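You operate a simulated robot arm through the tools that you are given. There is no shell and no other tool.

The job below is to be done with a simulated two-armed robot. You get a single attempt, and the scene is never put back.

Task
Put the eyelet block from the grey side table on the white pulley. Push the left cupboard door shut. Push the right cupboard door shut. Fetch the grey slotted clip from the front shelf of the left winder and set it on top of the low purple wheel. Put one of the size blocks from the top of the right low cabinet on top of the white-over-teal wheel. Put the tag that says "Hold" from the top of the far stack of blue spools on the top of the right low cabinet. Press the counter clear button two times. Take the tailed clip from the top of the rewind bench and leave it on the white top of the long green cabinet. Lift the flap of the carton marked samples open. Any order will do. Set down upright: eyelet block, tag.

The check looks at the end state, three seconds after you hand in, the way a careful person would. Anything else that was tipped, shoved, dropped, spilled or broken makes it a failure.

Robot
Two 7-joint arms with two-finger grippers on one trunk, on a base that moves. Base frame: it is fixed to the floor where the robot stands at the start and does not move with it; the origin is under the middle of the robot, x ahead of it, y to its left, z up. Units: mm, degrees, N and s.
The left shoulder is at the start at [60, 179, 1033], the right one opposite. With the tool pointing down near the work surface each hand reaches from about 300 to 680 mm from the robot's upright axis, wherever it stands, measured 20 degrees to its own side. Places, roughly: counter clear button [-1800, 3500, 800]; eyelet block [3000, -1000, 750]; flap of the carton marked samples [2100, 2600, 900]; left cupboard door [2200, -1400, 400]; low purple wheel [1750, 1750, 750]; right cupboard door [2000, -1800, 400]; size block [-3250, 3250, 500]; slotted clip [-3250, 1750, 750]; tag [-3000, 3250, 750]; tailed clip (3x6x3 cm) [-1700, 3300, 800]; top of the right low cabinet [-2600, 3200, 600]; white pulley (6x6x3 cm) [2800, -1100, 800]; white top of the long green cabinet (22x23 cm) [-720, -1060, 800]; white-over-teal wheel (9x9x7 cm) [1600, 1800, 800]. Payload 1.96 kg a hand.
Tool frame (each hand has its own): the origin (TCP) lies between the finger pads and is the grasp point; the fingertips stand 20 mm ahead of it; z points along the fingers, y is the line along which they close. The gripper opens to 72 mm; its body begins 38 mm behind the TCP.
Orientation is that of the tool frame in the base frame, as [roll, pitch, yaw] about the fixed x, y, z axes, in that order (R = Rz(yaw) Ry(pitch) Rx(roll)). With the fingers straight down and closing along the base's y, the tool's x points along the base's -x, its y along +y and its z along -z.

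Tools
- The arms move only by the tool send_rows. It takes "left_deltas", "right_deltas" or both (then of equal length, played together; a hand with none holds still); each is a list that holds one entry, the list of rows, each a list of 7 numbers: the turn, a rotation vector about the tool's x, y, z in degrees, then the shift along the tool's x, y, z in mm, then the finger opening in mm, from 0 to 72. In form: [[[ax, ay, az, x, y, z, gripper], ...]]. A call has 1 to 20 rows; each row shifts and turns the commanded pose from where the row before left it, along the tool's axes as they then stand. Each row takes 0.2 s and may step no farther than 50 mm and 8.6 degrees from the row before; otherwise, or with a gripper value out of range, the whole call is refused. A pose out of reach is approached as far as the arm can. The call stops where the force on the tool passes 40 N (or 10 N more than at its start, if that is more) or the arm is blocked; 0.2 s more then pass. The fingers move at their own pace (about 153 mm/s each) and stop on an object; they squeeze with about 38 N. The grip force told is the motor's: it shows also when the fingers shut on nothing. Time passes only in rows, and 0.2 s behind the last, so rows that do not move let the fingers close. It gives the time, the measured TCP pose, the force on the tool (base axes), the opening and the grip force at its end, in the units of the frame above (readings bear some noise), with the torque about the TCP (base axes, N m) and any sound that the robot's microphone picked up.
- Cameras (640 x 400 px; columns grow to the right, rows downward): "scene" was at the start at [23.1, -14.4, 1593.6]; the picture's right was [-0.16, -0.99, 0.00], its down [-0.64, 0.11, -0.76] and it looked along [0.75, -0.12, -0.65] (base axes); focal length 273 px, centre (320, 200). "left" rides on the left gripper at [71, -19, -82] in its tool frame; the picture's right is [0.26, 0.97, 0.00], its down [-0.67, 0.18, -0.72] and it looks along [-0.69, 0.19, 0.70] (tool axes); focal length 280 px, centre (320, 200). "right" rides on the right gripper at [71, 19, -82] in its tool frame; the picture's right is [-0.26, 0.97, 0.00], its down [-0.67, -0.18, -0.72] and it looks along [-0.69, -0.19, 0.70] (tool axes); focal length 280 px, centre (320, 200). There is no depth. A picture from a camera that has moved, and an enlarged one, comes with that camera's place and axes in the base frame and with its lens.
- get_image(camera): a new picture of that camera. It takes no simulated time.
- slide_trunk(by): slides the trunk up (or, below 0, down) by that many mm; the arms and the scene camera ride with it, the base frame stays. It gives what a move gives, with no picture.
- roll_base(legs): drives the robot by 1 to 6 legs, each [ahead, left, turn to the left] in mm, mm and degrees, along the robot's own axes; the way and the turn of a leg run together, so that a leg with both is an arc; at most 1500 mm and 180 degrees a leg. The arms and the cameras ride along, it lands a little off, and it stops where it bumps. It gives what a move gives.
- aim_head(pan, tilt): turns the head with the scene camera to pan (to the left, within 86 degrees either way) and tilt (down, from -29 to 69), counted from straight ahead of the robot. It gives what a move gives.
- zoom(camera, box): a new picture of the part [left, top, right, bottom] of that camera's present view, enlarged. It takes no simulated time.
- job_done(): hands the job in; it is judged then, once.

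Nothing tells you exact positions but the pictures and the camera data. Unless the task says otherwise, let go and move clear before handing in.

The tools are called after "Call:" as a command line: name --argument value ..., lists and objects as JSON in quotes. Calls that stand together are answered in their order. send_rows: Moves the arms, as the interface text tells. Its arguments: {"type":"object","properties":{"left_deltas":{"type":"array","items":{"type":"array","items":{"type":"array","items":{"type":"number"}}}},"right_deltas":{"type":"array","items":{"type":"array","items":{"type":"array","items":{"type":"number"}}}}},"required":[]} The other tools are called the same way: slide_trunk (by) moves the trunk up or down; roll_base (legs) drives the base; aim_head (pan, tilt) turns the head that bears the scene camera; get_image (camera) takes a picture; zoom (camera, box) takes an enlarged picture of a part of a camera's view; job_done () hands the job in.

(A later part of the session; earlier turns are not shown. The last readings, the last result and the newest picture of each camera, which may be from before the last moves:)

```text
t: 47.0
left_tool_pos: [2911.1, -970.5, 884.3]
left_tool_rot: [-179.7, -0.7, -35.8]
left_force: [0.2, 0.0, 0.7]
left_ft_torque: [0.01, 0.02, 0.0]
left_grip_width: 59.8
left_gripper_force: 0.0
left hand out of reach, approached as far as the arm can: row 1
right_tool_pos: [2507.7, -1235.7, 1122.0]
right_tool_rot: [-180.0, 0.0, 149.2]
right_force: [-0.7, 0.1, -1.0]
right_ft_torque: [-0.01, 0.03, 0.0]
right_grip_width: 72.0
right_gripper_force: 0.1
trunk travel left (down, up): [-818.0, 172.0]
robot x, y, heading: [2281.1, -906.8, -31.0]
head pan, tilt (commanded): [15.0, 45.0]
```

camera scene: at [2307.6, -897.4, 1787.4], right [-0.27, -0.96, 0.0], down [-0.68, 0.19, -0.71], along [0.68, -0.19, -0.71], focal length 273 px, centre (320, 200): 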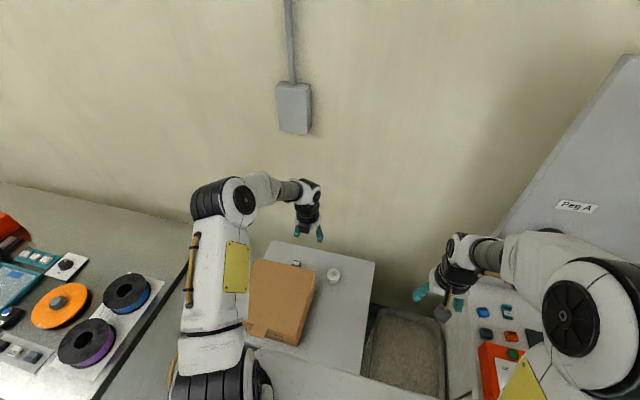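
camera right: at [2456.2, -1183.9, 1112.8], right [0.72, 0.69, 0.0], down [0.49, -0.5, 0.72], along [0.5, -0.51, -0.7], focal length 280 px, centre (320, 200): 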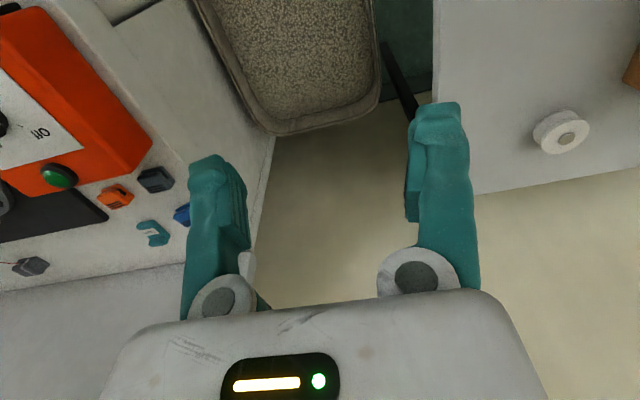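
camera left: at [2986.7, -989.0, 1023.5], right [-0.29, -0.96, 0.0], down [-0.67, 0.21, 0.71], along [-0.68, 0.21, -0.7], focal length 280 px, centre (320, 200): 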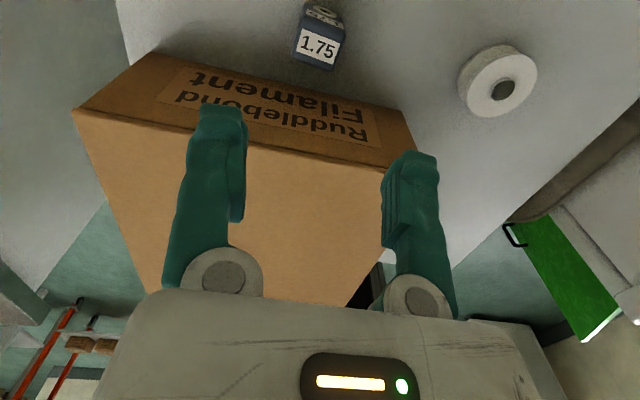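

Reach is a bit short in this wrist configuration; I'll check the gap between base and table through the left camera before moving the base closer.

Call:
get_image --camera "left"

Call:
get_image --camera "right"

```text
taken
camera left: at [2978.8, -997.2, 966.4], right [-0.35, -0.94, 0.0], down [-0.66, 0.25, 0.71], along [-0.66, 0.25, -0.71], focal length 280 px, centre (320, 200)
```

left: 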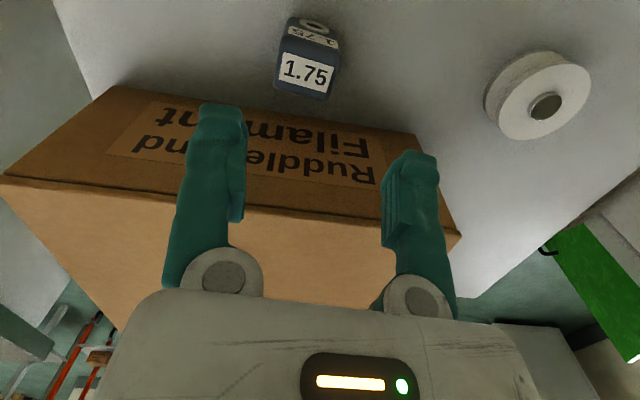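

```text
taken
camera right: at [2456.2, -1183.9, 1202.8], right [0.72, 0.69, 0.0], down [0.49, -0.5, 0.72], along [0.5, -0.51, -0.7], focal length 280 px, centre (320, 200)
```

right: 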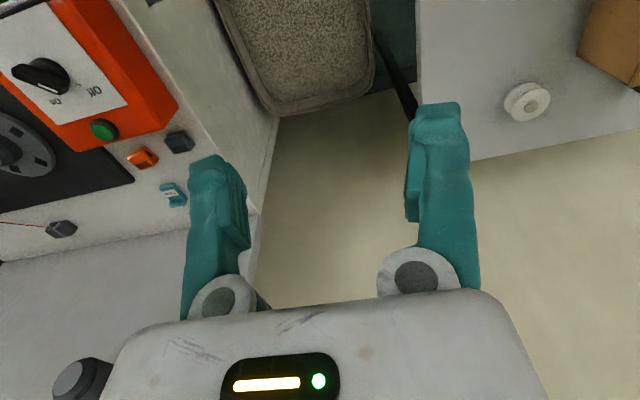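

The model of reach suggests a higher shoulder relative to the hand reaches farther; I'll raise the trunk and lower the hand by the arm instead.

Call:
slide_trunk --by 100

Call:
send_rows --left_deltas '[[[0, 0, 0, 0, 0, 40, 60], [0, 0, 0, 0, 0, 40, 60], [0, 0, 0, 0, 0, 25, 60], [0, 0, 0, 6, 0, 0, 60], [0, 0, 0, 6, 0, 0, 60], [0, 0, 0, 0, 0, 0, 60]]]'

```text
t: 48.3
left_tool_pos: [2910.9, -971.8, 984.3]
left_tool_rot: [-179.8, -0.7, -35.8]
left_force: [-1.5, 0.5, 0.6]
left_ft_torque: [0.01, -0.02, 0.02]
left_grip_width: 60.1
left_gripper_force: 0.0
right_tool_pos: [2506.7, -1236.9, 1221.6]
right_tool_rot: [180.0, 0.0, 149.2]
right_force: [0.3, 0.7, -0.9]
right_ft_torque: [0.01, 0.01, -0.02]
right_grip_width: 71.9
right_gripper_force: 0.0
trunk travel left (down, up): [-918.0, 72.0]
robot x, y, heading: [2283.0, -906.2, -30.9]
head pan, tilt (commanded): [15.0, 45.0]
```

```text
t: 49.7
left_tool_pos: [2884.5, -972.8, 895.8]
left_tool_rot: [-179.7, -0.8, -35.6]
left_force: [1.2, -0.4, -0.3]
left_ft_torque: [0.02, 0.02, 0.01]
left_grip_width: 59.9
left_gripper_force: 0.0
left hand out of reach, approached as far as the arm can: row 1, 2, 3, 4, 5
right_tool_pos: [2507.5, -1236.9, 1222.0]
right_tool_rot: [180.0, 0.0, 149.2]
right_force: [-0.7, -0.4, -0.4]
right_ft_torque: [-0.02, -0.02, 0.02]
right_grip_width: 72.0
right_gripper_force: 0.1
trunk travel left (down, up): [-918.0, 72.0]
robot x, y, heading: [2280.7, -905.3, -30.5]
head pan, tilt (commanded): [15.0, 45.0]
```

In this configuration the reach peaks with the hand about 190 mm below the shoulder. I'll shift the base 80 mm left, raise the hand relative to the shoulder, then use the trunk to lower it.

Call:
send_rows --left_deltas '[[[0, 0, 0, 0, 0, -40, 60], [0, 0, 0, 0, 0, -40, 60], [0, 0, 0, 0, 0, -40, 60], [0, 0, 0, 0, 0, -40, 60], [0, 0, 0, 0, 0, -30, 60], [0, 0, 0, 0, 0, 0, 60]]]'

Call:
roll_base --legs '[[5, 80, 0]]'

Call:
slide_trunk --by -190

```text
t: 51.1
left_tool_pos: [2883.0, -974.7, 1084.4]
left_tool_rot: [-179.8, -0.6, -35.8]
left_force: [-0.1, -0.4, -0.9]
left_ft_torque: [-0.03, 0.01, -0.04]
left_grip_width: 59.9
left_gripper_force: 0.0
right_tool_pos: [2506.2, -1236.7, 1221.0]
right_tool_rot: [-179.9, 0.0, 149.2]
right_force: [0.6, -0.2, -0.7]
right_ft_torque: [0.02, 0.0, 0.0]
right_grip_width: 72.2
right_gripper_force: 0.0
trunk travel left (down, up): [-918.0, 72.0]
robot x, y, heading: [2280.5, -905.1, -30.6]
head pan, tilt (commanded): [15.0, 45.0]
```

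```text
t: 52.2
left_tool_pos: [2926.2, -909.8, 1086.2]
left_tool_rot: [-179.5, -0.8, -35.9]
left_force: [0.4, -0.2, 0.1]
left_ft_torque: [0.0, -0.02, 0.0]
left_grip_width: 60.0
left_gripper_force: 0.1
right_tool_pos: [2550.5, -1173.3, 1221.3]
right_tool_rot: [179.8, 0.1, 149.1]
right_force: [0.0, -0.5, -0.5]
right_ft_torque: [0.0, 0.02, 0.0]
right_grip_width: 71.8
right_gripper_force: 0.0
trunk travel left (down, up): [-918.0, 72.0]
robot x, y, heading: [2325.8, -840.0, -31.0]
head pan, tilt (commanded): [15.0, 45.0]
```

```text
t: 54.2
left_tool_pos: [2927.7, -907.9, 894.8]
left_tool_rot: [-179.7, -0.7, -35.9]
left_force: [-0.2, -0.3, 0.0]
left_ft_torque: [0.0, 0.01, 0.02]
left_grip_width: 60.0
left_gripper_force: 0.1
right_tool_pos: [2553.1, -1169.6, 1032.3]
right_tool_rot: [180.0, 0.0, 149.1]
right_force: [1.3, -0.2, -0.5]
right_ft_torque: [-0.02, -0.02, 0.02]
right_grip_width: 71.9
right_gripper_force: 0.0
trunk travel left (down, up): [-728.0, 262.0]
robot x, y, heading: [2324.4, -837.9, -30.7]
head pan, tilt (commanded): [15.0, 45.0]
```

Call:
send_rows --left_deltas '[[[0, 0, 0, 18, 26, 0, 60], [0, 0, 0, 17.5, 26, 0, 60], [0, 0, 0, 0, 0, 0, 60]]]'

Call:
zoom --camera "left" --box '[240, 0, 400, 100]'

Call:
zoom --camera "scene" --box '[230, 180, 390, 280]'

```text
t: 55.0
left_tool_pos: [2926.9, -970.5, 894.7]
left_tool_rot: [-179.8, -0.6, -35.8]
left_force: [0.1, -0.7, 0.0]
left_ft_torque: [0.0, 0.03, -0.02]
left_grip_width: 60.0
left_gripper_force: 0.0
right_tool_pos: [2551.8, -1169.0, 1031.7]
right_tool_rot: [180.0, 0.0, 149.1]
right_force: [1.1, 0.9, 0.1]
right_ft_torque: [-0.01, 0.01, 0.0]
right_grip_width: 71.9
right_gripper_force: 0.1
trunk travel left (down, up): [-728.0, 262.0]
robot x, y, heading: [2325.3, -837.8, -31.0]
head pan, tilt (commanded): [15.0, 45.0]
```

```text
4.00 times, centred on (320, 50) of left
camera zoom: at [2993.9, -995.3, 977.2], right [-0.35, -0.94, 0.0], down [-0.66, 0.25, 0.71], along [-0.66, 0.25, -0.71], focal length 1122 px, centre (320, 800)
```

zoom: 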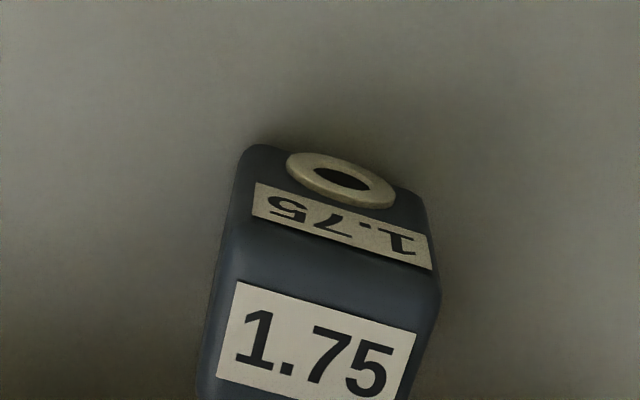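

```text
4.00 times, centred on (310, 230) of scene
camera zoom: at [2353.3, -829.8, 1637.4], right [-0.27, -0.96, 0.0], down [-0.68, 0.19, -0.71], along [0.68, -0.19, -0.71], focal length 1093 px, centre (360, 80)
```

zoom: 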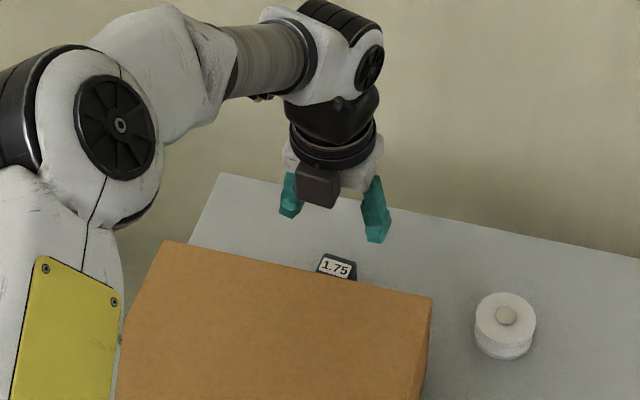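

Alignment over the block agrees with the earlier fix. I'll lower with the trunk in two steps.

Call:
slide_trunk --by -60

Call:
zoom --camera "left" --box '[160, 0, 480, 200]'

Call:
zoom --camera "scene" --box '[230, 180, 390, 280]'

```text
t: 56.0
left_tool_pos: [2926.4, -971.0, 834.3]
left_tool_rot: [-179.8, -0.7, -35.8]
left_force: [0.3, -0.6, -0.4]
left_ft_torque: [-0.02, 0.01, -0.01]
left_grip_width: 60.1
left_gripper_force: 0.0
right_tool_pos: [2551.8, -1170.4, 971.5]
right_tool_rot: [180.0, 0.0, 149.2]
right_force: [0.1, -1.0, -0.7]
right_ft_torque: [-0.02, -0.01, 0.01]
right_grip_width: 72.0
right_gripper_force: 0.2
trunk travel left (down, up): [-668.0, 322.0]
robot x, y, heading: [2325.5, -837.6, -31.2]
head pan, tilt (commanded): [15.0, 45.0]
```

```text
2.00 times, centred on (320, 100) of left
camera zoom: at [2993.7, -995.6, 917.3], right [-0.35, -0.94, 0.0], down [-0.66, 0.25, 0.71], along [-0.66, 0.25, -0.71], focal length 561 px, centre (320, 400)
```

zoom: 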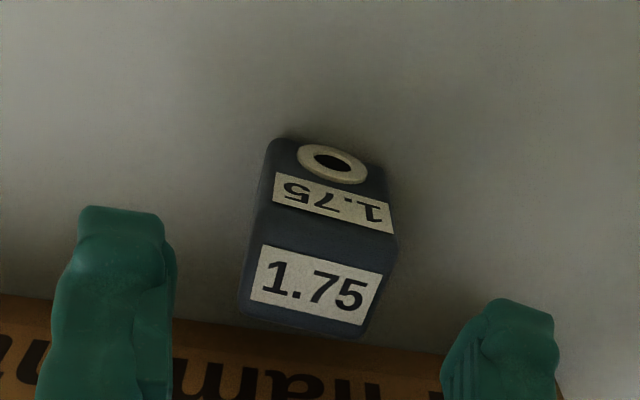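

```text
4.00 times, centred on (310, 230) of scene
camera zoom: at [2353.0, -830.6, 1577.4], right [-0.27, -0.96, 0.0], down [-0.68, 0.19, -0.71], along [0.68, -0.19, -0.71], focal length 1093 px, centre (360, 80)
```

zoom: 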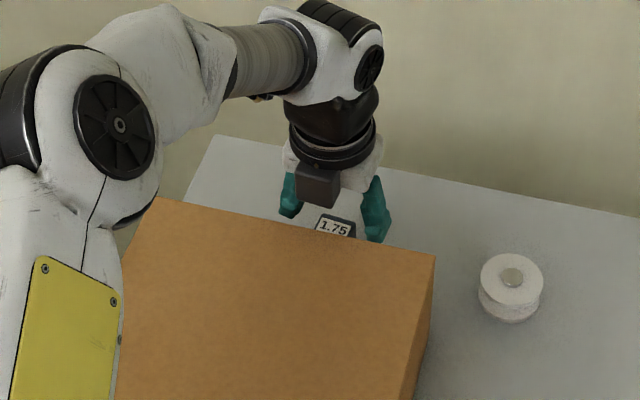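

Call:
slide_trunk --by -28

Call:
zoom --camera "left" --box '[160, 0, 480, 200]'

Call:
zoom --camera "scene" --box '[230, 180, 390, 280]'

```text
t: 56.8
left_tool_pos: [2925.1, -970.0, 806.7]
left_tool_rot: [-179.6, -0.8, -35.9]
left_force: [-0.6, -0.8, -0.3]
left_ft_torque: [0.01, 0.01, 0.0]
left_grip_width: 59.6
left_gripper_force: 0.2
right_tool_pos: [2551.8, -1170.4, 943.8]
right_tool_rot: [179.9, 0.0, 149.0]
right_force: [0.2, 0.2, 0.2]
right_ft_torque: [0.0, 0.0, -0.02]
right_grip_width: 72.0
right_gripper_force: 0.1
trunk travel left (down, up): [-640.0, 350.0]
robot x, y, heading: [2326.0, -840.5, -30.8]
head pan, tilt (commanded): [15.0, 45.0]
```

```text
2.00 times, centred on (320, 100) of left
camera zoom: at [2993.6, -995.6, 889.3], right [-0.35, -0.94, 0.0], down [-0.66, 0.25, 0.71], along [-0.66, 0.25, -0.71], focal length 561 px, centre (320, 400)
```

zoom: 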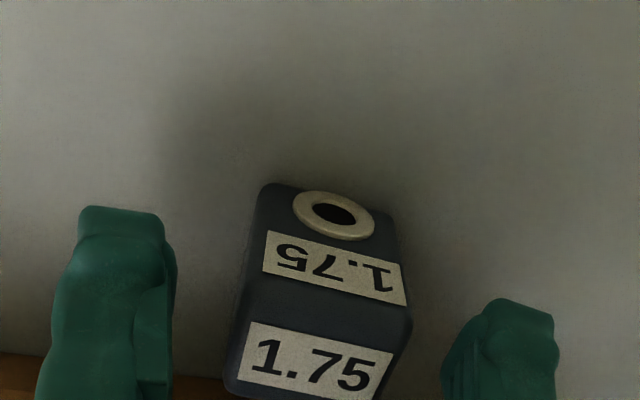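

```text
4.00 times, centred on (310, 230) of scene
camera zoom: at [2352.8, -830.6, 1549.4], right [-0.27, -0.96, 0.0], down [-0.68, 0.19, -0.71], along [0.68, -0.19, -0.71], focal length 1093 px, centre (360, 80)
```

zoom: 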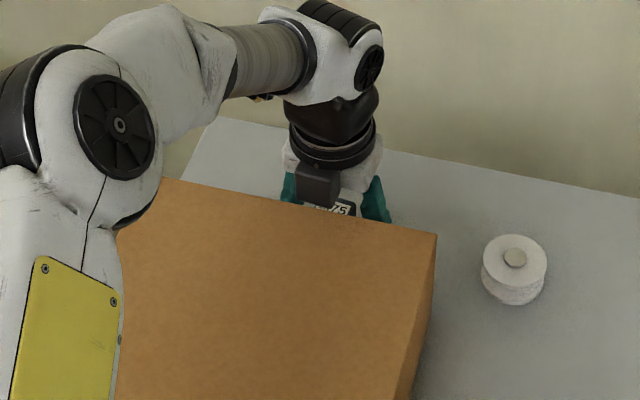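

Forces are nil and the block sits between the fingers. Closing the left gripper.

Call:
send_rows --left_deltas '[[[0, 0, 0, 0, 0, 0, 40], [0, 0, 0, 0, 0, 0, 20], [0, 0, 0, 0, 0, 0, 0], [0, 0, 0, 0, 0, 0, 0], [0, 0, 0, 0, 0, 0, 0]]]'

Call:
zoom --camera "left" --box '[160, 0, 480, 200]'

```text
t: 58.0
left_tool_pos: [2926.5, -970.5, 806.1]
left_tool_rot: [-179.8, -0.7, -35.9]
left_force: [0.1, 0.1, -0.3]
left_ft_torque: [0.02, -0.01, -0.02]
left_grip_width: 32.6
left_gripper_force: 38.0
right_tool_pos: [2552.4, -1170.0, 943.1]
right_tool_rot: [180.0, 0.0, 149.1]
right_force: [-1.0, 0.1, 0.6]
right_ft_torque: [0.03, 0.02, 0.0]
right_grip_width: 71.7
right_gripper_force: 0.1
trunk travel left (down, up): [-640.0, 350.0]
robot x, y, heading: [2324.8, -837.9, -31.0]
head pan, tilt (commanded): [15.0, 45.0]
```

```text
2.00 times, centred on (320, 100) of left
camera zoom: at [2993.8, -995.7, 889.1], right [-0.35, -0.94, 0.0], down [-0.66, 0.25, 0.71], along [-0.66, 0.25, -0.71], focal length 561 px, centre (320, 400)
```

zoom: 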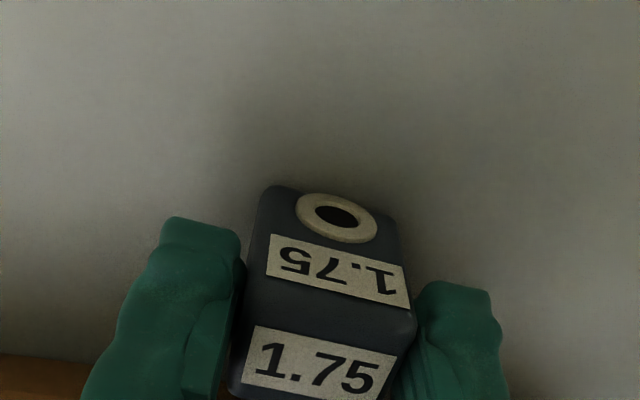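

Gripped at 32.6 mm. I'll lift it with the trunk.

Call:
slide_trunk --by 90

Call:
zoom --camera "left" --box '[160, 0, 480, 200]'

Call:
zoom --camera "scene" --box '[230, 180, 390, 280]'

```text
t: 59.2
left_tool_pos: [2925.3, -970.6, 896.7]
left_tool_rot: [-179.7, -0.8, -35.9]
left_force: [0.3, -0.4, 0.4]
left_ft_torque: [-0.05, 0.05, -0.04]
left_grip_width: 0.2
left_gripper_force: 29.3
right_tool_pos: [2553.2, -1170.9, 1033.6]
right_tool_rot: [179.9, -0.1, 149.1]
right_force: [0.3, -0.1, -0.2]
right_ft_torque: [0.04, 0.04, -0.03]
right_grip_width: 72.0
right_gripper_force: 0.1
trunk travel left (down, up): [-730.0, 260.0]
robot x, y, heading: [2326.2, -838.0, -30.8]
head pan, tilt (commanded): [15.0, 45.0]
```

```text
2.00 times, centred on (320, 100) of left
camera zoom: at [2993.9, -995.8, 978.9], right [-0.35, -0.94, 0.0], down [-0.66, 0.25, 0.71], along [-0.66, 0.25, -0.71], focal length 561 px, centre (320, 400)
```

zoom: 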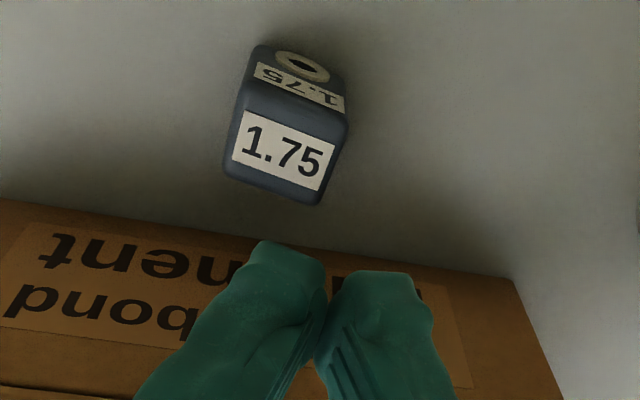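

```text
4.00 times, centred on (310, 230) of scene
camera zoom: at [2353.5, -830.9, 1639.4], right [-0.27, -0.96, 0.0], down [-0.68, 0.19, -0.71], along [0.68, -0.19, -0.71], focal length 1093 px, centre (360, 80)
```

zoom: 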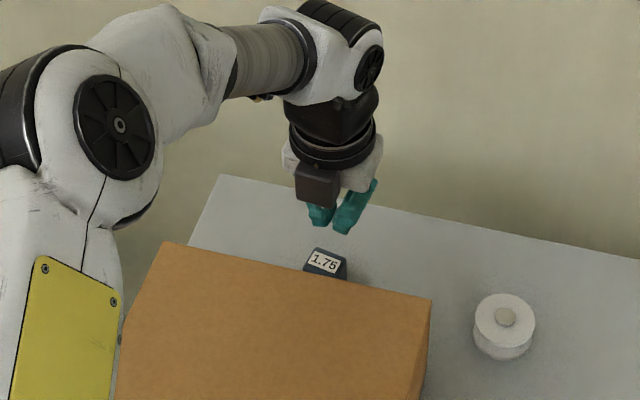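

The block slipped out of the fingers on lifting and stayed on the table, slightly moved. I'll take a close look at its shape to plan a deeper grasp.

Call:
zoom --camera "left" --box '[256, 10, 352, 70]'

Call:
zoom --camera "right" --box '[440, 40, 640, 165]'

Call:
zoom --camera "scene" --box '[290, 230, 354, 270]'

```text
6.67 times, centred on (304, 40) of left
camera zoom: at [2993.9, -995.8, 978.9], right [-0.35, -0.94, 0.0], down [-0.66, 0.25, 0.71], along [-0.66, 0.25, -0.71], focal length 1869 px, centre (427, 1267)
```

zoom: 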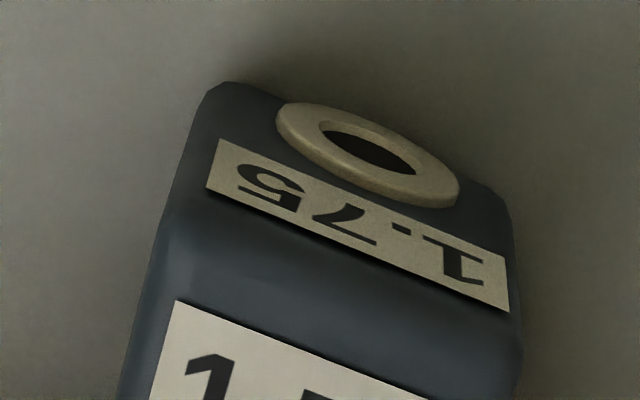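

```text
3.20 times, centred on (540, 102) of right
camera zoom: at [2501.6, -1117.5, 1114.7], right [0.72, 0.69, 0.0], down [0.48, -0.5, 0.72], along [0.5, -0.52, -0.7], focal length 897 px, centre (-384, 512)
```

zoom: 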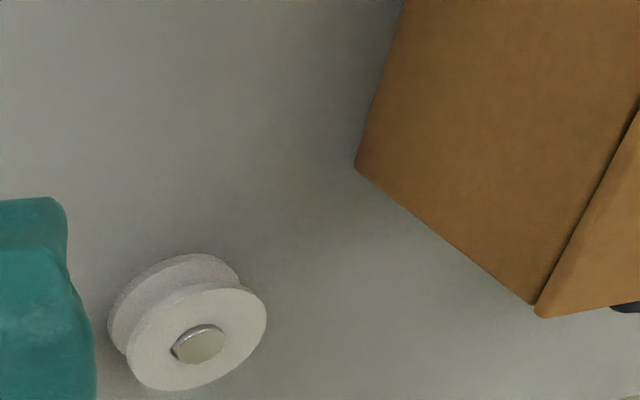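

```text
10.00 times, centred on (322, 250) of scene
camera zoom: at [2353.5, -830.9, 1639.4], right [-0.27, -0.96, 0.0], down [-0.68, 0.19, -0.71], along [0.68, -0.19, -0.71], focal length 2732 px, centre (300, -300)
```

zoom: 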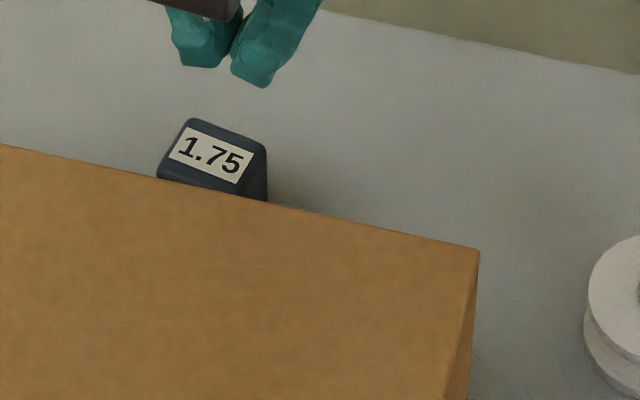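

The block is now centred near [2933.5,-961] with top z≈808, so I had only the rounded top between the fingertips. I'll realign and go about 13 mm deeper.

Call:
send_rows --left_deltas '[[[0, 0, 0, 0, 0, 0, 60], [0, 0, 1, 2.3, -12.3, 0, 60], [0, 0, 0, 0, 0, 0, 60]]]'

Call:
slide_trunk --by -70

Call:
zoom --camera "left" --box '[160, 0, 480, 200]'

```text
t: 60.0
left_tool_pos: [2935.0, -961.2, 896.7]
left_tool_rot: [-179.7, -0.7, -36.8]
left_force: [0.4, 1.4, 0.2]
left_ft_torque: [-0.03, -0.04, 0.01]
left_grip_width: 60.1
left_gripper_force: 0.1
right_tool_pos: [2553.3, -1171.6, 1033.8]
right_tool_rot: [-180.0, 0.0, 149.1]
right_force: [-0.3, 0.9, -0.3]
right_ft_torque: [0.01, -0.04, 0.02]
right_grip_width: 72.0
right_gripper_force: 0.1
trunk travel left (down, up): [-730.0, 260.0]
robot x, y, heading: [2329.2, -837.7, -30.9]
head pan, tilt (commanded): [15.0, 45.0]
```

```text
t: 61.1
left_tool_pos: [2933.6, -961.1, 827.3]
left_tool_rot: [-179.8, -0.6, -36.9]
left_force: [0.1, -0.3, -0.3]
left_ft_torque: [0.0, -0.02, -0.03]
left_grip_width: 60.0
left_gripper_force: 0.1
right_tool_pos: [2552.7, -1169.2, 963.9]
right_tool_rot: [-179.9, 0.0, 149.1]
right_force: [-0.3, 0.0, -0.5]
right_ft_torque: [-0.03, 0.01, 0.01]
right_grip_width: 72.1
right_gripper_force: 0.0
trunk travel left (down, up): [-660.0, 330.0]
robot x, y, heading: [2326.0, -839.7, -31.2]
head pan, tilt (commanded): [15.0, 45.0]
```

```text
2.00 times, centred on (320, 100) of left
camera zoom: at [3002.3, -988.5, 909.5], right [-0.37, -0.93, 0.0], down [-0.66, 0.26, 0.71], along [-0.66, 0.26, -0.71], focal length 561 px, centre (320, 400)
```

zoom: 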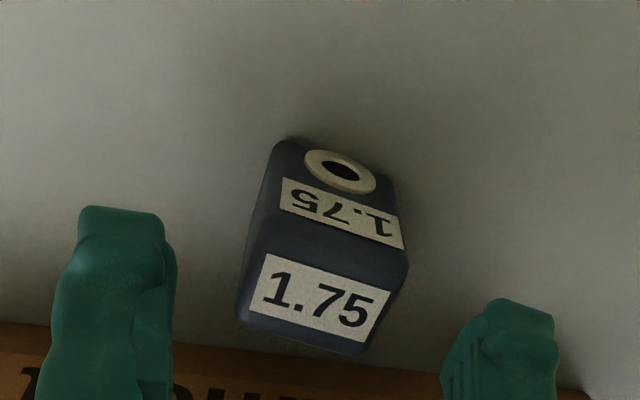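

Call:
slide_trunk --by -28

Call:
zoom --camera "left" --box '[160, 0, 480, 200]'

Call:
zoom --camera "scene" --box '[270, 190, 366, 250]'

```text
t: 61.8
left_tool_pos: [2935.5, -962.2, 799.1]
left_tool_rot: [-179.6, -0.7, -37.0]
left_force: [0.5, 0.2, 0.7]
left_ft_torque: [0.01, 0.02, 0.02]
left_grip_width: 59.9
left_gripper_force: 0.0
right_tool_pos: [2553.4, -1170.6, 935.4]
right_tool_rot: [180.0, 0.1, 149.1]
right_force: [-0.6, -0.5, 0.7]
right_ft_torque: [-0.01, -0.02, 0.0]
right_grip_width: 71.9
right_gripper_force: 0.0
trunk travel left (down, up): [-632.0, 358.0]
robot x, y, heading: [2327.7, -838.7, -30.9]
head pan, tilt (commanded): [15.0, 45.0]
```

```text
2.00 times, centred on (320, 100) of left
camera zoom: at [3002.2, -988.4, 881.6], right [-0.37, -0.93, 0.0], down [-0.66, 0.26, 0.71], along [-0.66, 0.26, -0.71], focal length 561 px, centre (320, 400)
```

zoom: 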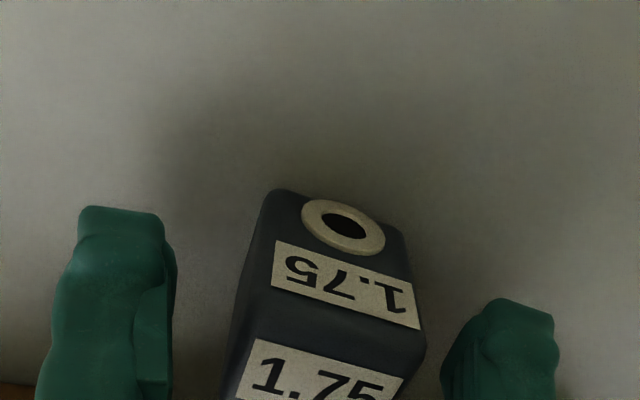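

```text
6.67 times, centred on (318, 220) of scene
camera zoom: at [2352.8, -830.6, 1541.4], right [-0.27, -0.96, 0.0], down [-0.68, 0.19, -0.71], along [0.68, -0.19, -0.71], focal length 1821 px, centre (333, 67)
```

zoom: 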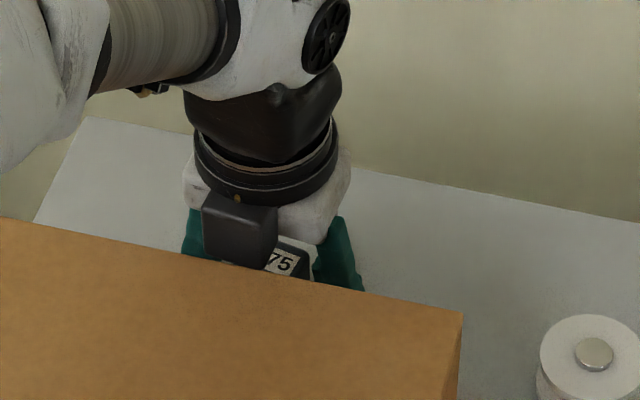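

Call:
slide_trunk --by -5

Call:
send_rows --left_deltas '[[[0, 0, 0, 0, 0, 0, 45], [0, 0, 0, 0, 0, 0, 30], [0, 0, 0, 0, 0, 0, 15], [0, 0, 0, 0, 0, 0, 15], [0, 0, 0, 0, 0, 0, 15]]]'

Call:
zoom --camera "left" --box '[160, 0, 480, 200]'

```text
t: 62.4
left_tool_pos: [2935.4, -962.1, 793.7]
left_tool_rot: [-179.7, -0.7, -36.9]
left_force: [0.2, -0.2, 1.0]
left_ft_torque: [-0.02, 0.02, 0.03]
left_grip_width: 60.5
left_gripper_force: 0.1
right_tool_pos: [2552.1, -1170.3, 931.5]
right_tool_rot: [-180.0, 0.0, 149.1]
right_force: [-0.6, -1.0, -0.7]
right_ft_torque: [0.0, -0.02, -0.06]
right_grip_width: 72.1
right_gripper_force: 0.1
trunk travel left (down, up): [-627.0, 363.0]
robot x, y, heading: [2327.2, -842.0, -31.0]
head pan, tilt (commanded): [15.0, 45.0]
```

```text
t: 63.6
left_tool_pos: [2935.0, -961.7, 793.5]
left_tool_rot: [-179.7, -0.7, -36.9]
left_force: [-0.1, -1.1, 0.3]
left_ft_torque: [-0.01, 0.01, 0.0]
left_grip_width: 32.9
left_gripper_force: 37.8
right_tool_pos: [2552.1, -1169.9, 931.2]
right_tool_rot: [-180.0, 0.1, 149.1]
right_force: [-0.4, 0.4, -0.7]
right_ft_torque: [0.0, -0.01, 0.02]
right_grip_width: 72.0
right_gripper_force: 0.1
trunk travel left (down, up): [-627.0, 363.0]
robot x, y, heading: [2329.1, -838.0, -31.0]
head pan, tilt (commanded): [15.0, 45.0]
```

```text
2.00 times, centred on (320, 100) of left
camera zoom: at [3002.4, -988.5, 876.3], right [-0.37, -0.93, 0.0], down [-0.66, 0.26, 0.71], along [-0.66, 0.26, -0.71], focal length 561 px, centre (320, 400)
```

zoom: 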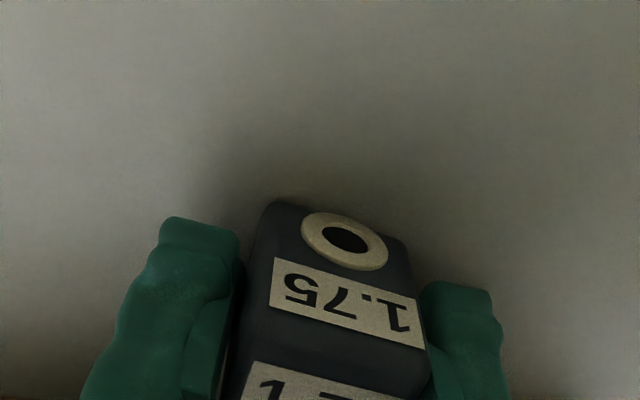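

Call:
slide_trunk --by 12

Call:
zoom --camera "left" --box '[160, 0, 480, 200]'

```text
t: 64.2
left_tool_pos: [2935.7, -962.5, 805.8]
left_tool_rot: [-179.7, -0.8, -36.8]
left_force: [-0.2, -0.4, -0.2]
left_ft_torque: [0.03, 0.03, 0.02]
left_grip_width: 32.8
left_gripper_force: 37.6
right_tool_pos: [2551.8, -1169.9, 943.6]
right_tool_rot: [-179.9, 0.0, 149.2]
right_force: [-0.3, -0.3, -1.0]
right_ft_torque: [-0.03, -0.05, 0.0]
right_grip_width: 72.0
right_gripper_force: 0.1
trunk travel left (down, up): [-639.0, 351.0]
robot x, y, heading: [2324.6, -837.0, -30.9]
head pan, tilt (commanded): [15.0, 45.0]
```

```text
2.00 times, centred on (320, 100) of left
camera zoom: at [3002.5, -988.6, 888.2], right [-0.37, -0.93, 0.0], down [-0.66, 0.26, 0.71], along [-0.66, 0.26, -0.71], focal length 561 px, centre (320, 400)
```

zoom: 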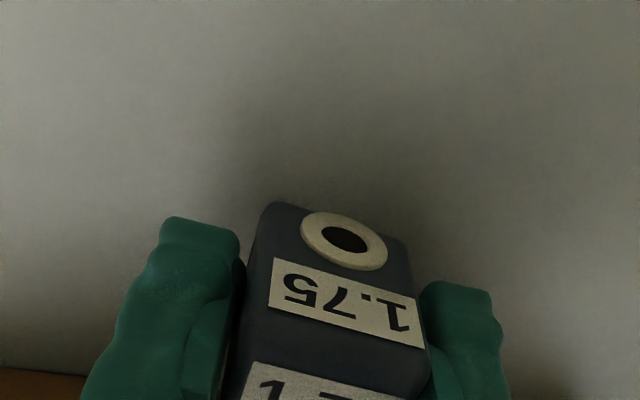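

It's rising with the hand now. I'll continue lifting.

Call:
slide_trunk --by 85

Call:
zoom --camera "left" --box '[160, 0, 480, 200]'

Call:
zoom --camera "scene" --box '[230, 180, 390, 280]'

```text
t: 65.4
left_tool_pos: [2934.2, -961.1, 889.4]
left_tool_rot: [-179.6, -0.8, -36.9]
left_force: [-0.9, -0.3, -1.0]
left_ft_torque: [0.0, 0.01, -0.01]
left_grip_width: 32.9
left_gripper_force: 38.2
right_tool_pos: [2553.1, -1171.3, 1029.1]
right_tool_rot: [180.0, 0.0, 149.1]
right_force: [0.5, -0.7, -0.2]
right_ft_torque: [0.02, 0.0, -0.01]
right_grip_width: 72.0
right_gripper_force: 0.0
trunk travel left (down, up): [-724.0, 266.0]
robot x, y, heading: [2327.5, -839.0, -31.1]
head pan, tilt (commanded): [15.0, 45.0]
```

```text
2.00 times, centred on (320, 100) of left
camera zoom: at [3002.6, -988.6, 973.1], right [-0.37, -0.93, 0.0], down [-0.66, 0.26, 0.71], along [-0.66, 0.26, -0.71], focal length 561 px, centre (320, 400)
```

zoom: 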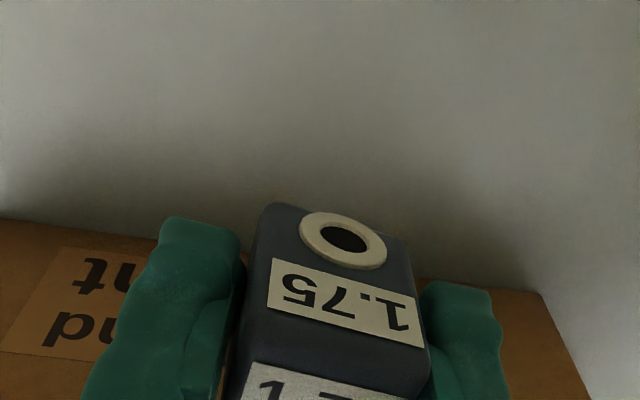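

```text
4.00 times, centred on (310, 230) of scene
camera zoom: at [2353.5, -830.9, 1633.4], right [-0.27, -0.96, 0.0], down [-0.68, 0.19, -0.71], along [0.68, -0.19, -0.71], focal length 1093 px, centre (360, 80)
```

zoom: 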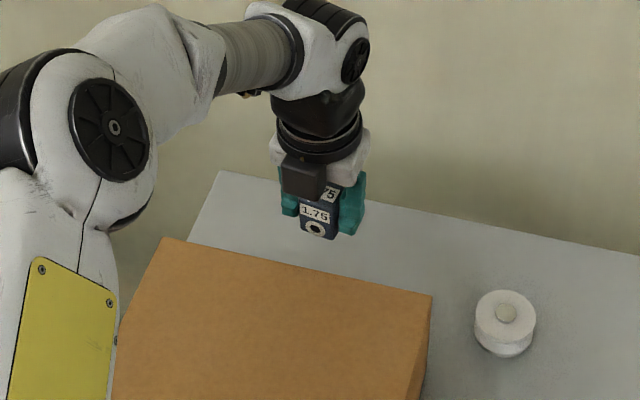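

The block is held upright. I'll carry it sideways by moving the base right 150 mm, then fine-align over the pulley (about [2840.5,-1105], top z≈795).

Call:
roll_base --legs '[[0, -150, 0]]'

Call:
aim_head --pan 0 --tilt 45

Call:
zoom --camera "scene" --box '[200, 160, 440, 310]'

Call:
get_image --camera "left"

Call:
get_image --camera "right"

```text
t: 66.8
left_tool_pos: [2858.6, -1091.5, 890.5]
left_tool_rot: [-179.8, -0.8, -36.7]
left_force: [0.0, 0.6, -0.6]
left_ft_torque: [0.01, -0.01, 0.02]
left_grip_width: 32.7
left_gripper_force: 38.2
right_tool_pos: [2475.0, -1299.0, 1027.7]
right_tool_rot: [180.0, -0.1, 149.1]
right_force: [-0.6, -0.4, -0.4]
right_ft_torque: [-0.01, 0.01, 0.0]
right_grip_width: 71.9
right_gripper_force: 0.0
trunk travel left (down, up): [-724.0, 266.0]
robot x, y, heading: [2248.3, -966.9, -31.1]
head pan, tilt (commanded): [15.0, 45.0]
```

```text
t: 67.5
left_tool_pos: [2857.8, -1090.9, 891.2]
left_tool_rot: [-179.7, -0.6, -36.8]
left_force: [0.0, 0.1, -0.9]
left_ft_torque: [0.03, -0.03, 0.0]
left_grip_width: 32.7
left_gripper_force: 37.9
right_tool_pos: [2475.6, -1300.0, 1026.6]
right_tool_rot: [180.0, -0.1, 149.1]
right_force: [-0.6, 0.2, 0.7]
right_ft_torque: [0.02, 0.01, 0.0]
right_grip_width: 71.8
right_gripper_force: 0.0
trunk travel left (down, up): [-724.0, 266.0]
robot x, y, heading: [2247.4, -968.3, -31.0]
head pan, tilt (commanded): [0.0, 45.0]
```

```text
2.67 times, centred on (320, 235) of scene
camera zoom: at [2267.5, -979.5, 1633.4], right [-0.51, -0.86, 0.0], down [-0.61, 0.36, -0.71], along [0.61, -0.36, -0.71], focal length 728 px, centre (320, 107)
```

zoom: 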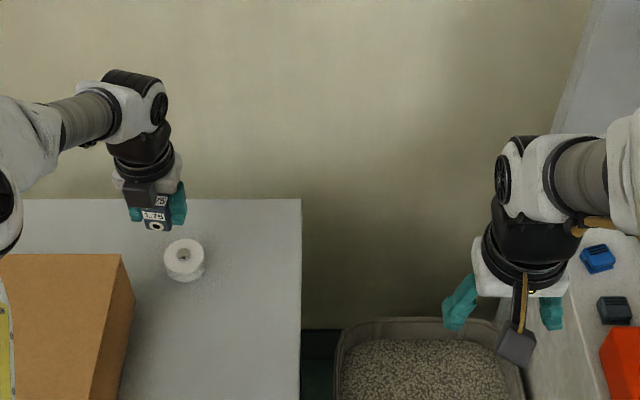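

```text
taken
camera left: at [2925.1, -1117.8, 973.3], right [-0.37, -0.93, 0.0], down [-0.66, 0.26, 0.71], along [-0.66, 0.26, -0.71], focal length 280 px, centre (320, 200)
```

left: 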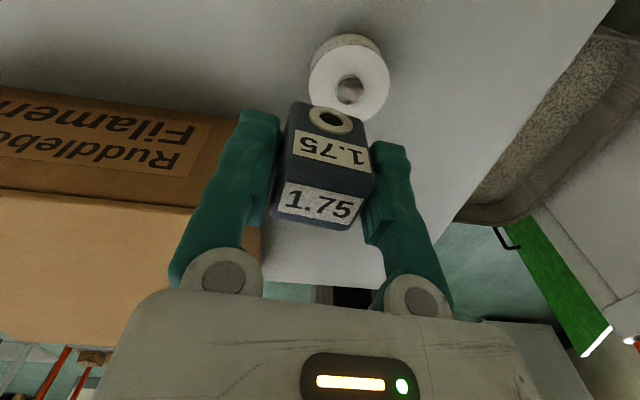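

```text
taken
camera right: at [2424.1, -1246.8, 1108.8], right [0.72, 0.69, 0.0], down [0.48, -0.5, 0.72], along [0.5, -0.52, -0.7], focal length 280 px, centre (320, 200)
```

right: 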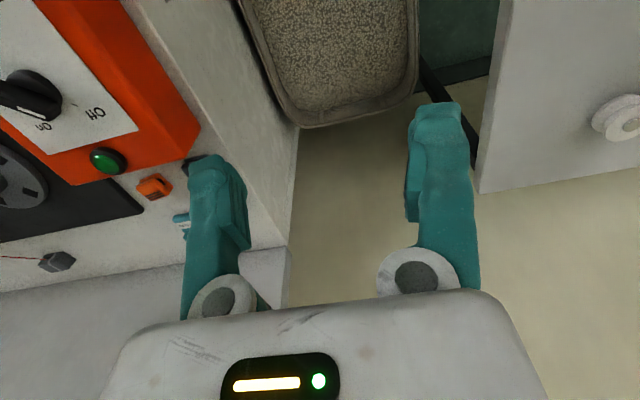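

Call:
zoom --camera "left" --box '[272, 20, 432, 120]'

Call:
zoom --camera "scene" --box '[230, 225, 310, 275]'

```text
4.00 times, centred on (352, 70) of left
camera zoom: at [2925.1, -1117.8, 973.3], right [-0.37, -0.93, 0.0], down [-0.66, 0.26, 0.71], along [-0.66, 0.26, -0.71], focal length 1122 px, centre (192, 720)
```

zoom: 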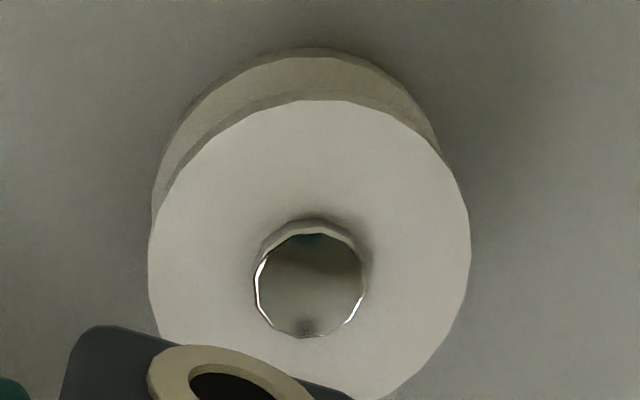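

```text
8.00 times, centred on (270, 250) of scene
camera zoom: at [2267.5, -979.5, 1633.4], right [-0.51, -0.86, 0.0], down [-0.61, 0.36, -0.71], along [0.61, -0.36, -0.71], focal length 2185 px, centre (720, -200)
```

zoom: 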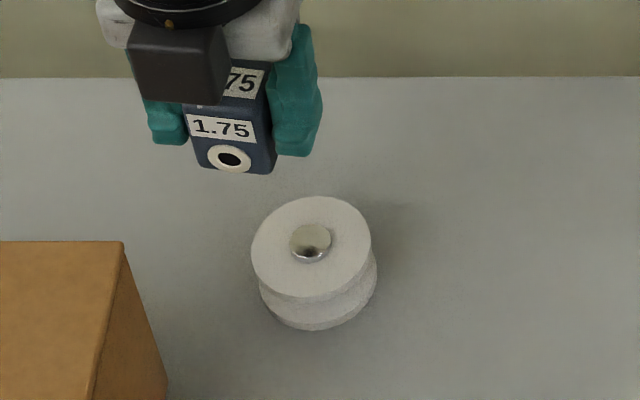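

The pulley hub (20 mm wide, slightly raised) is at about [2841.5,-1107], top near z=794; the block is centred on the TCP. I'll shift over it and lower.

Call:
send_rows --left_deltas '[[[0, 0, 0, -4.6, 22.5, 0, 15], [0, 0, 0, 0, 0, 0, 15]]]'

Call:
slide_trunk --by -55

Call:
get_image --camera "left"

Call:
zoom --camera "scene" --box '[220, 190, 316, 250]'

```text
t: 68.1
left_tool_pos: [2839.5, -1106.1, 890.5]
left_tool_rot: [-179.7, -0.7, -36.8]
left_force: [-0.2, -0.2, -0.9]
left_ft_torque: [0.01, -0.05, 0.02]
left_grip_width: 32.5
left_gripper_force: 37.8
right_tool_pos: [2475.1, -1300.1, 1027.7]
right_tool_rot: [180.0, 0.0, 149.1]
right_force: [-0.8, -0.1, -0.5]
right_ft_torque: [-0.02, 0.0, -0.03]
right_grip_width: 71.9
right_gripper_force: 0.0
trunk travel left (down, up): [-724.0, 266.0]
robot x, y, heading: [2250.2, -971.3, -30.7]
head pan, tilt (commanded): [0.0, 45.0]
```

```text
t: 69.1
left_tool_pos: [2839.7, -1106.7, 835.6]
left_tool_rot: [-179.7, -0.8, -36.7]
left_force: [-0.3, -0.6, 0.0]
left_ft_torque: [0.01, -0.01, 0.03]
left_grip_width: 32.5
left_gripper_force: 38.4
right_tool_pos: [2475.3, -1298.9, 973.1]
right_tool_rot: [180.0, 0.0, 149.1]
right_force: [-0.3, 0.3, -0.2]
right_ft_torque: [0.01, 0.01, -0.02]
right_grip_width: 72.2
right_gripper_force: 0.0
trunk travel left (down, up): [-669.0, 321.0]
robot x, y, heading: [2249.5, -972.4, -30.7]
head pan, tilt (commanded): [0.0, 45.0]
```

```text
taken
camera left: at [2907.5, -1132.8, 918.0], right [-0.37, -0.93, 0.0], down [-0.66, 0.26, 0.71], along [-0.66, 0.26, -0.71], focal length 280 px, centre (320, 200)
```

left: 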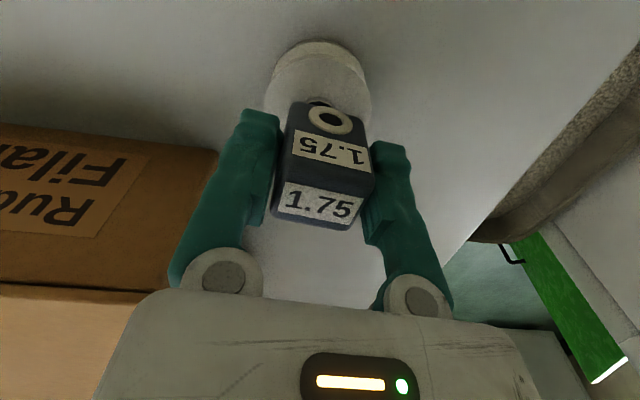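

```text
6.67 times, centred on (268, 220) of scene
camera zoom: at [2267.3, -979.6, 1578.4], right [-0.51, -0.86, 0.0], down [-0.61, 0.36, -0.71], along [0.61, -0.36, -0.71], focal length 1821 px, centre (667, 67)
```

zoom: 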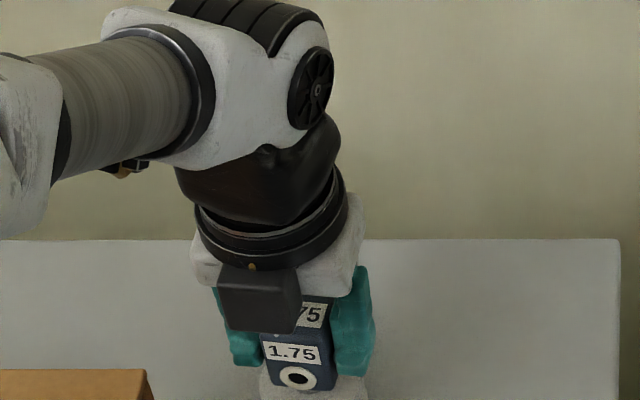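

Centring looks right to within a millimetre or two. I'll lower slowly and watch the force.

Call:
send_rows --left_deltas '[[[0, 0, 0, 0, 0, 3, 15], [0, 0, 0, 0, 0, 3, 15], [0, 0, 0, 0, 0, 2, 15], [0, 0, 0, 0, 0, 0, 15]]]'

Call:
send_rows --left_deltas '[[[0, 0, 0, 0, 0, 1.5, 15], [0, 0, 0, 0, 0, 0, 15]]]'

Call:
zoom --camera "left" --box '[240, 20, 400, 120]'

```text
t: 70.1
left_tool_pos: [2840.0, -1104.9, 826.9]
left_tool_rot: [-179.8, -0.6, -36.9]
left_force: [0.2, -0.3, -1.6]
left_ft_torque: [-0.01, -0.02, -0.01]
left_grip_width: 32.5
left_gripper_force: 38.1
right_tool_pos: [2474.8, -1299.0, 972.0]
right_tool_rot: [-180.0, 0.0, 149.2]
right_force: [0.0, 0.6, -0.1]
right_ft_torque: [-0.01, 0.0, 0.0]
right_grip_width: 71.8
right_gripper_force: 0.0
trunk travel left (down, up): [-669.0, 321.0]
robot x, y, heading: [2248.2, -968.5, -30.8]
head pan, tilt (commanded): [0.0, 45.0]
```

```text
t: 70.7
left_tool_pos: [2840.3, -1106.1, 826.8]
left_tool_rot: [-179.8, -0.8, -36.8]
left_force: [-0.4, 0.2, -1.0]
left_ft_torque: [0.01, 0.01, 0.01]
left_grip_width: 32.6
left_gripper_force: 38.4
right_tool_pos: [2474.7, -1298.9, 972.6]
right_tool_rot: [-180.0, 0.1, 149.1]
right_force: [0.7, 0.4, 0.2]
right_ft_torque: [0.0, -0.02, 0.0]
right_grip_width: 72.1
right_gripper_force: 0.0
trunk travel left (down, up): [-669.0, 321.0]
robot x, y, heading: [2246.8, -966.1, -31.0]
head pan, tilt (commanded): [0.0, 45.0]
```

```text
4.00 times, centred on (320, 70) of left
camera zoom: at [2907.6, -1132.8, 908.6], right [-0.37, -0.93, 0.0], down [-0.66, 0.26, 0.71], along [-0.66, 0.26, -0.71], focal length 1122 px, centre (320, 720)
```

zoom: 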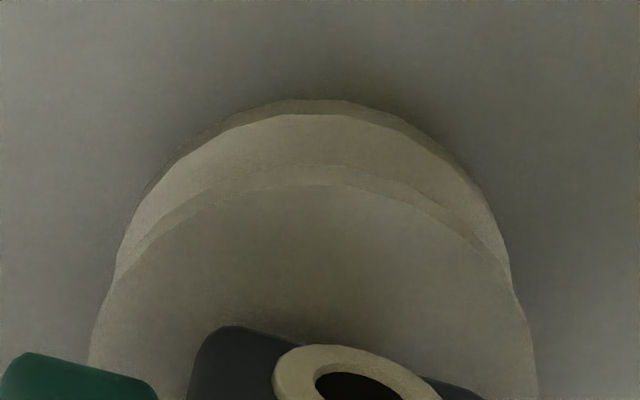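

Call:
send_rows --left_deltas '[[[0, 0, 0, 0, 0, 1.5, 15], [0, 0, 0, 0, 0, 0, 15]]]'

Call:
send_rows --left_deltas '[[[0, 0, 0, 0, 0, 1.5, 15], [0, 0, 0, 0, 0, 0, 15]]]'

Call:
send_rows --left_deltas '[[[0, 0, 0, 0, 0, 1.5, 15], [0, 0, 0, 0, 0, 0, 15]]]'

```text
t: 71.3
left_tool_pos: [2839.8, -1106.0, 824.4]
left_tool_rot: [-179.6, -0.8, -36.8]
left_force: [-0.4, 0.6, -1.3]
left_ft_torque: [0.02, -0.02, -0.05]
left_grip_width: 32.6
left_gripper_force: 37.9
right_tool_pos: [2475.7, -1299.9, 973.3]
right_tool_rot: [-179.9, 0.0, 149.1]
right_force: [0.6, -0.2, -0.1]
right_ft_torque: [0.02, -0.03, 0.01]
right_grip_width: 71.7
right_gripper_force: 0.0
trunk travel left (down, up): [-669.0, 321.0]
robot x, y, heading: [2247.9, -968.8, -30.8]
head pan, tilt (commanded): [0.0, 45.0]
```

```text
t: 71.9
left_tool_pos: [2839.3, -1107.0, 822.8]
left_tool_rot: [-179.6, -0.7, -36.9]
left_force: [0.3, 0.2, -0.1]
left_ft_torque: [-0.03, 0.01, -0.03]
left_grip_width: 32.8
left_gripper_force: 38.1
right_tool_pos: [2474.6, -1300.2, 972.7]
right_tool_rot: [-180.0, 0.0, 149.1]
right_force: [0.4, -0.4, 0.3]
right_ft_torque: [0.0, 0.0, 0.02]
right_grip_width: 71.9
right_gripper_force: 0.0
trunk travel left (down, up): [-669.0, 321.0]
robot x, y, heading: [2252.7, -966.5, -30.8]
head pan, tilt (commanded): [0.0, 45.0]
```

```text
t: 72.5
left_tool_pos: [2840.4, -1106.6, 823.2]
left_tool_rot: [-179.7, -0.7, -36.9]
left_force: [0.2, -0.5, 0.1]
left_ft_torque: [0.0, 0.04, 0.0]
left_grip_width: 32.4
left_gripper_force: 38.0
right_tool_pos: [2474.1, -1300.5, 973.2]
right_tool_rot: [179.9, 0.1, 149.1]
right_force: [-0.4, 0.0, 0.1]
right_ft_torque: [0.04, 0.0, -0.04]
right_grip_width: 71.9
right_gripper_force: 0.1
trunk travel left (down, up): [-669.0, 321.0]
robot x, y, heading: [2248.3, -965.6, -30.8]
head pan, tilt (commanded): [0.0, 45.0]
```

Call:
send_rows --left_deltas '[[[0, 0, 0, 0, 0, 1.5, 15], [0, 0, 0, 0, 0, 0, 15]]]'

Call:
send_rows --left_deltas '[[[0, 0, 0, 0, 0, 1.5, 15], [0, 0, 0, 0, 0, 0, 15]]]'

Call:
zoom --camera "left" --box '[200, 20, 440, 170]'

```text
t: 73.1
left_tool_pos: [2839.2, -1105.5, 821.8]
left_tool_rot: [-179.8, -0.8, -36.8]
left_force: [0.8, -2.3, 9.8]
left_ft_torque: [-0.03, 0.01, 0.0]
left_grip_width: 32.7
left_gripper_force: 38.0
right_tool_pos: [2474.0, -1300.7, 974.1]
right_tool_rot: [180.0, 0.0, 149.1]
right_force: [-0.2, -0.8, 0.1]
right_ft_torque: [-0.03, -0.03, -0.01]
right_grip_width: 72.0
right_gripper_force: 0.1
trunk travel left (down, up): [-669.0, 321.0]
robot x, y, heading: [2250.7, -968.0, -30.6]
head pan, tilt (commanded): [0.0, 45.0]
```

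```text
t: 73.7
left_tool_pos: [2839.6, -1106.3, 820.6]
left_tool_rot: [-179.6, -1.0, -36.9]
left_force: [4.6, -3.4, 23.5]
left_ft_torque: [-0.07, -0.15, -0.02]
left_grip_width: 32.5
left_gripper_force: 37.9
right_tool_pos: [2472.8, -1299.5, 974.0]
right_tool_rot: [-180.0, 0.1, 149.2]
right_force: [-0.3, 0.6, -0.2]
right_ft_torque: [0.0, 0.0, 0.01]
right_grip_width: 71.8
right_gripper_force: 0.0
trunk travel left (down, up): [-669.0, 321.0]
robot x, y, heading: [2249.3, -966.9, -30.9]
head pan, tilt (commanded): [0.0, 45.0]
```

```text
2.67 times, centred on (320, 95) of left
camera zoom: at [2906.7, -1133.0, 904.0], right [-0.37, -0.93, 0.0], down [-0.66, 0.26, 0.7], along [-0.65, 0.26, -0.71], focal length 748 px, centre (320, 480)
```

zoom: 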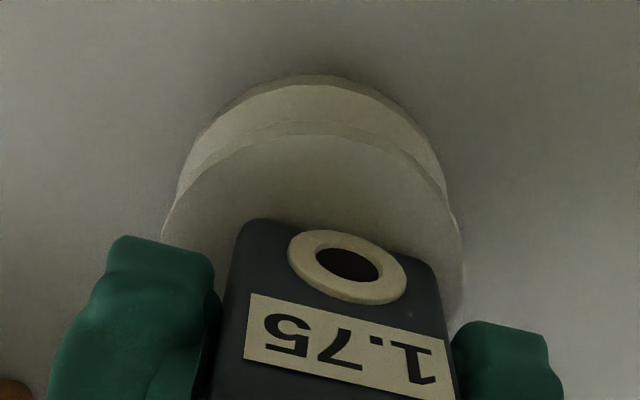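

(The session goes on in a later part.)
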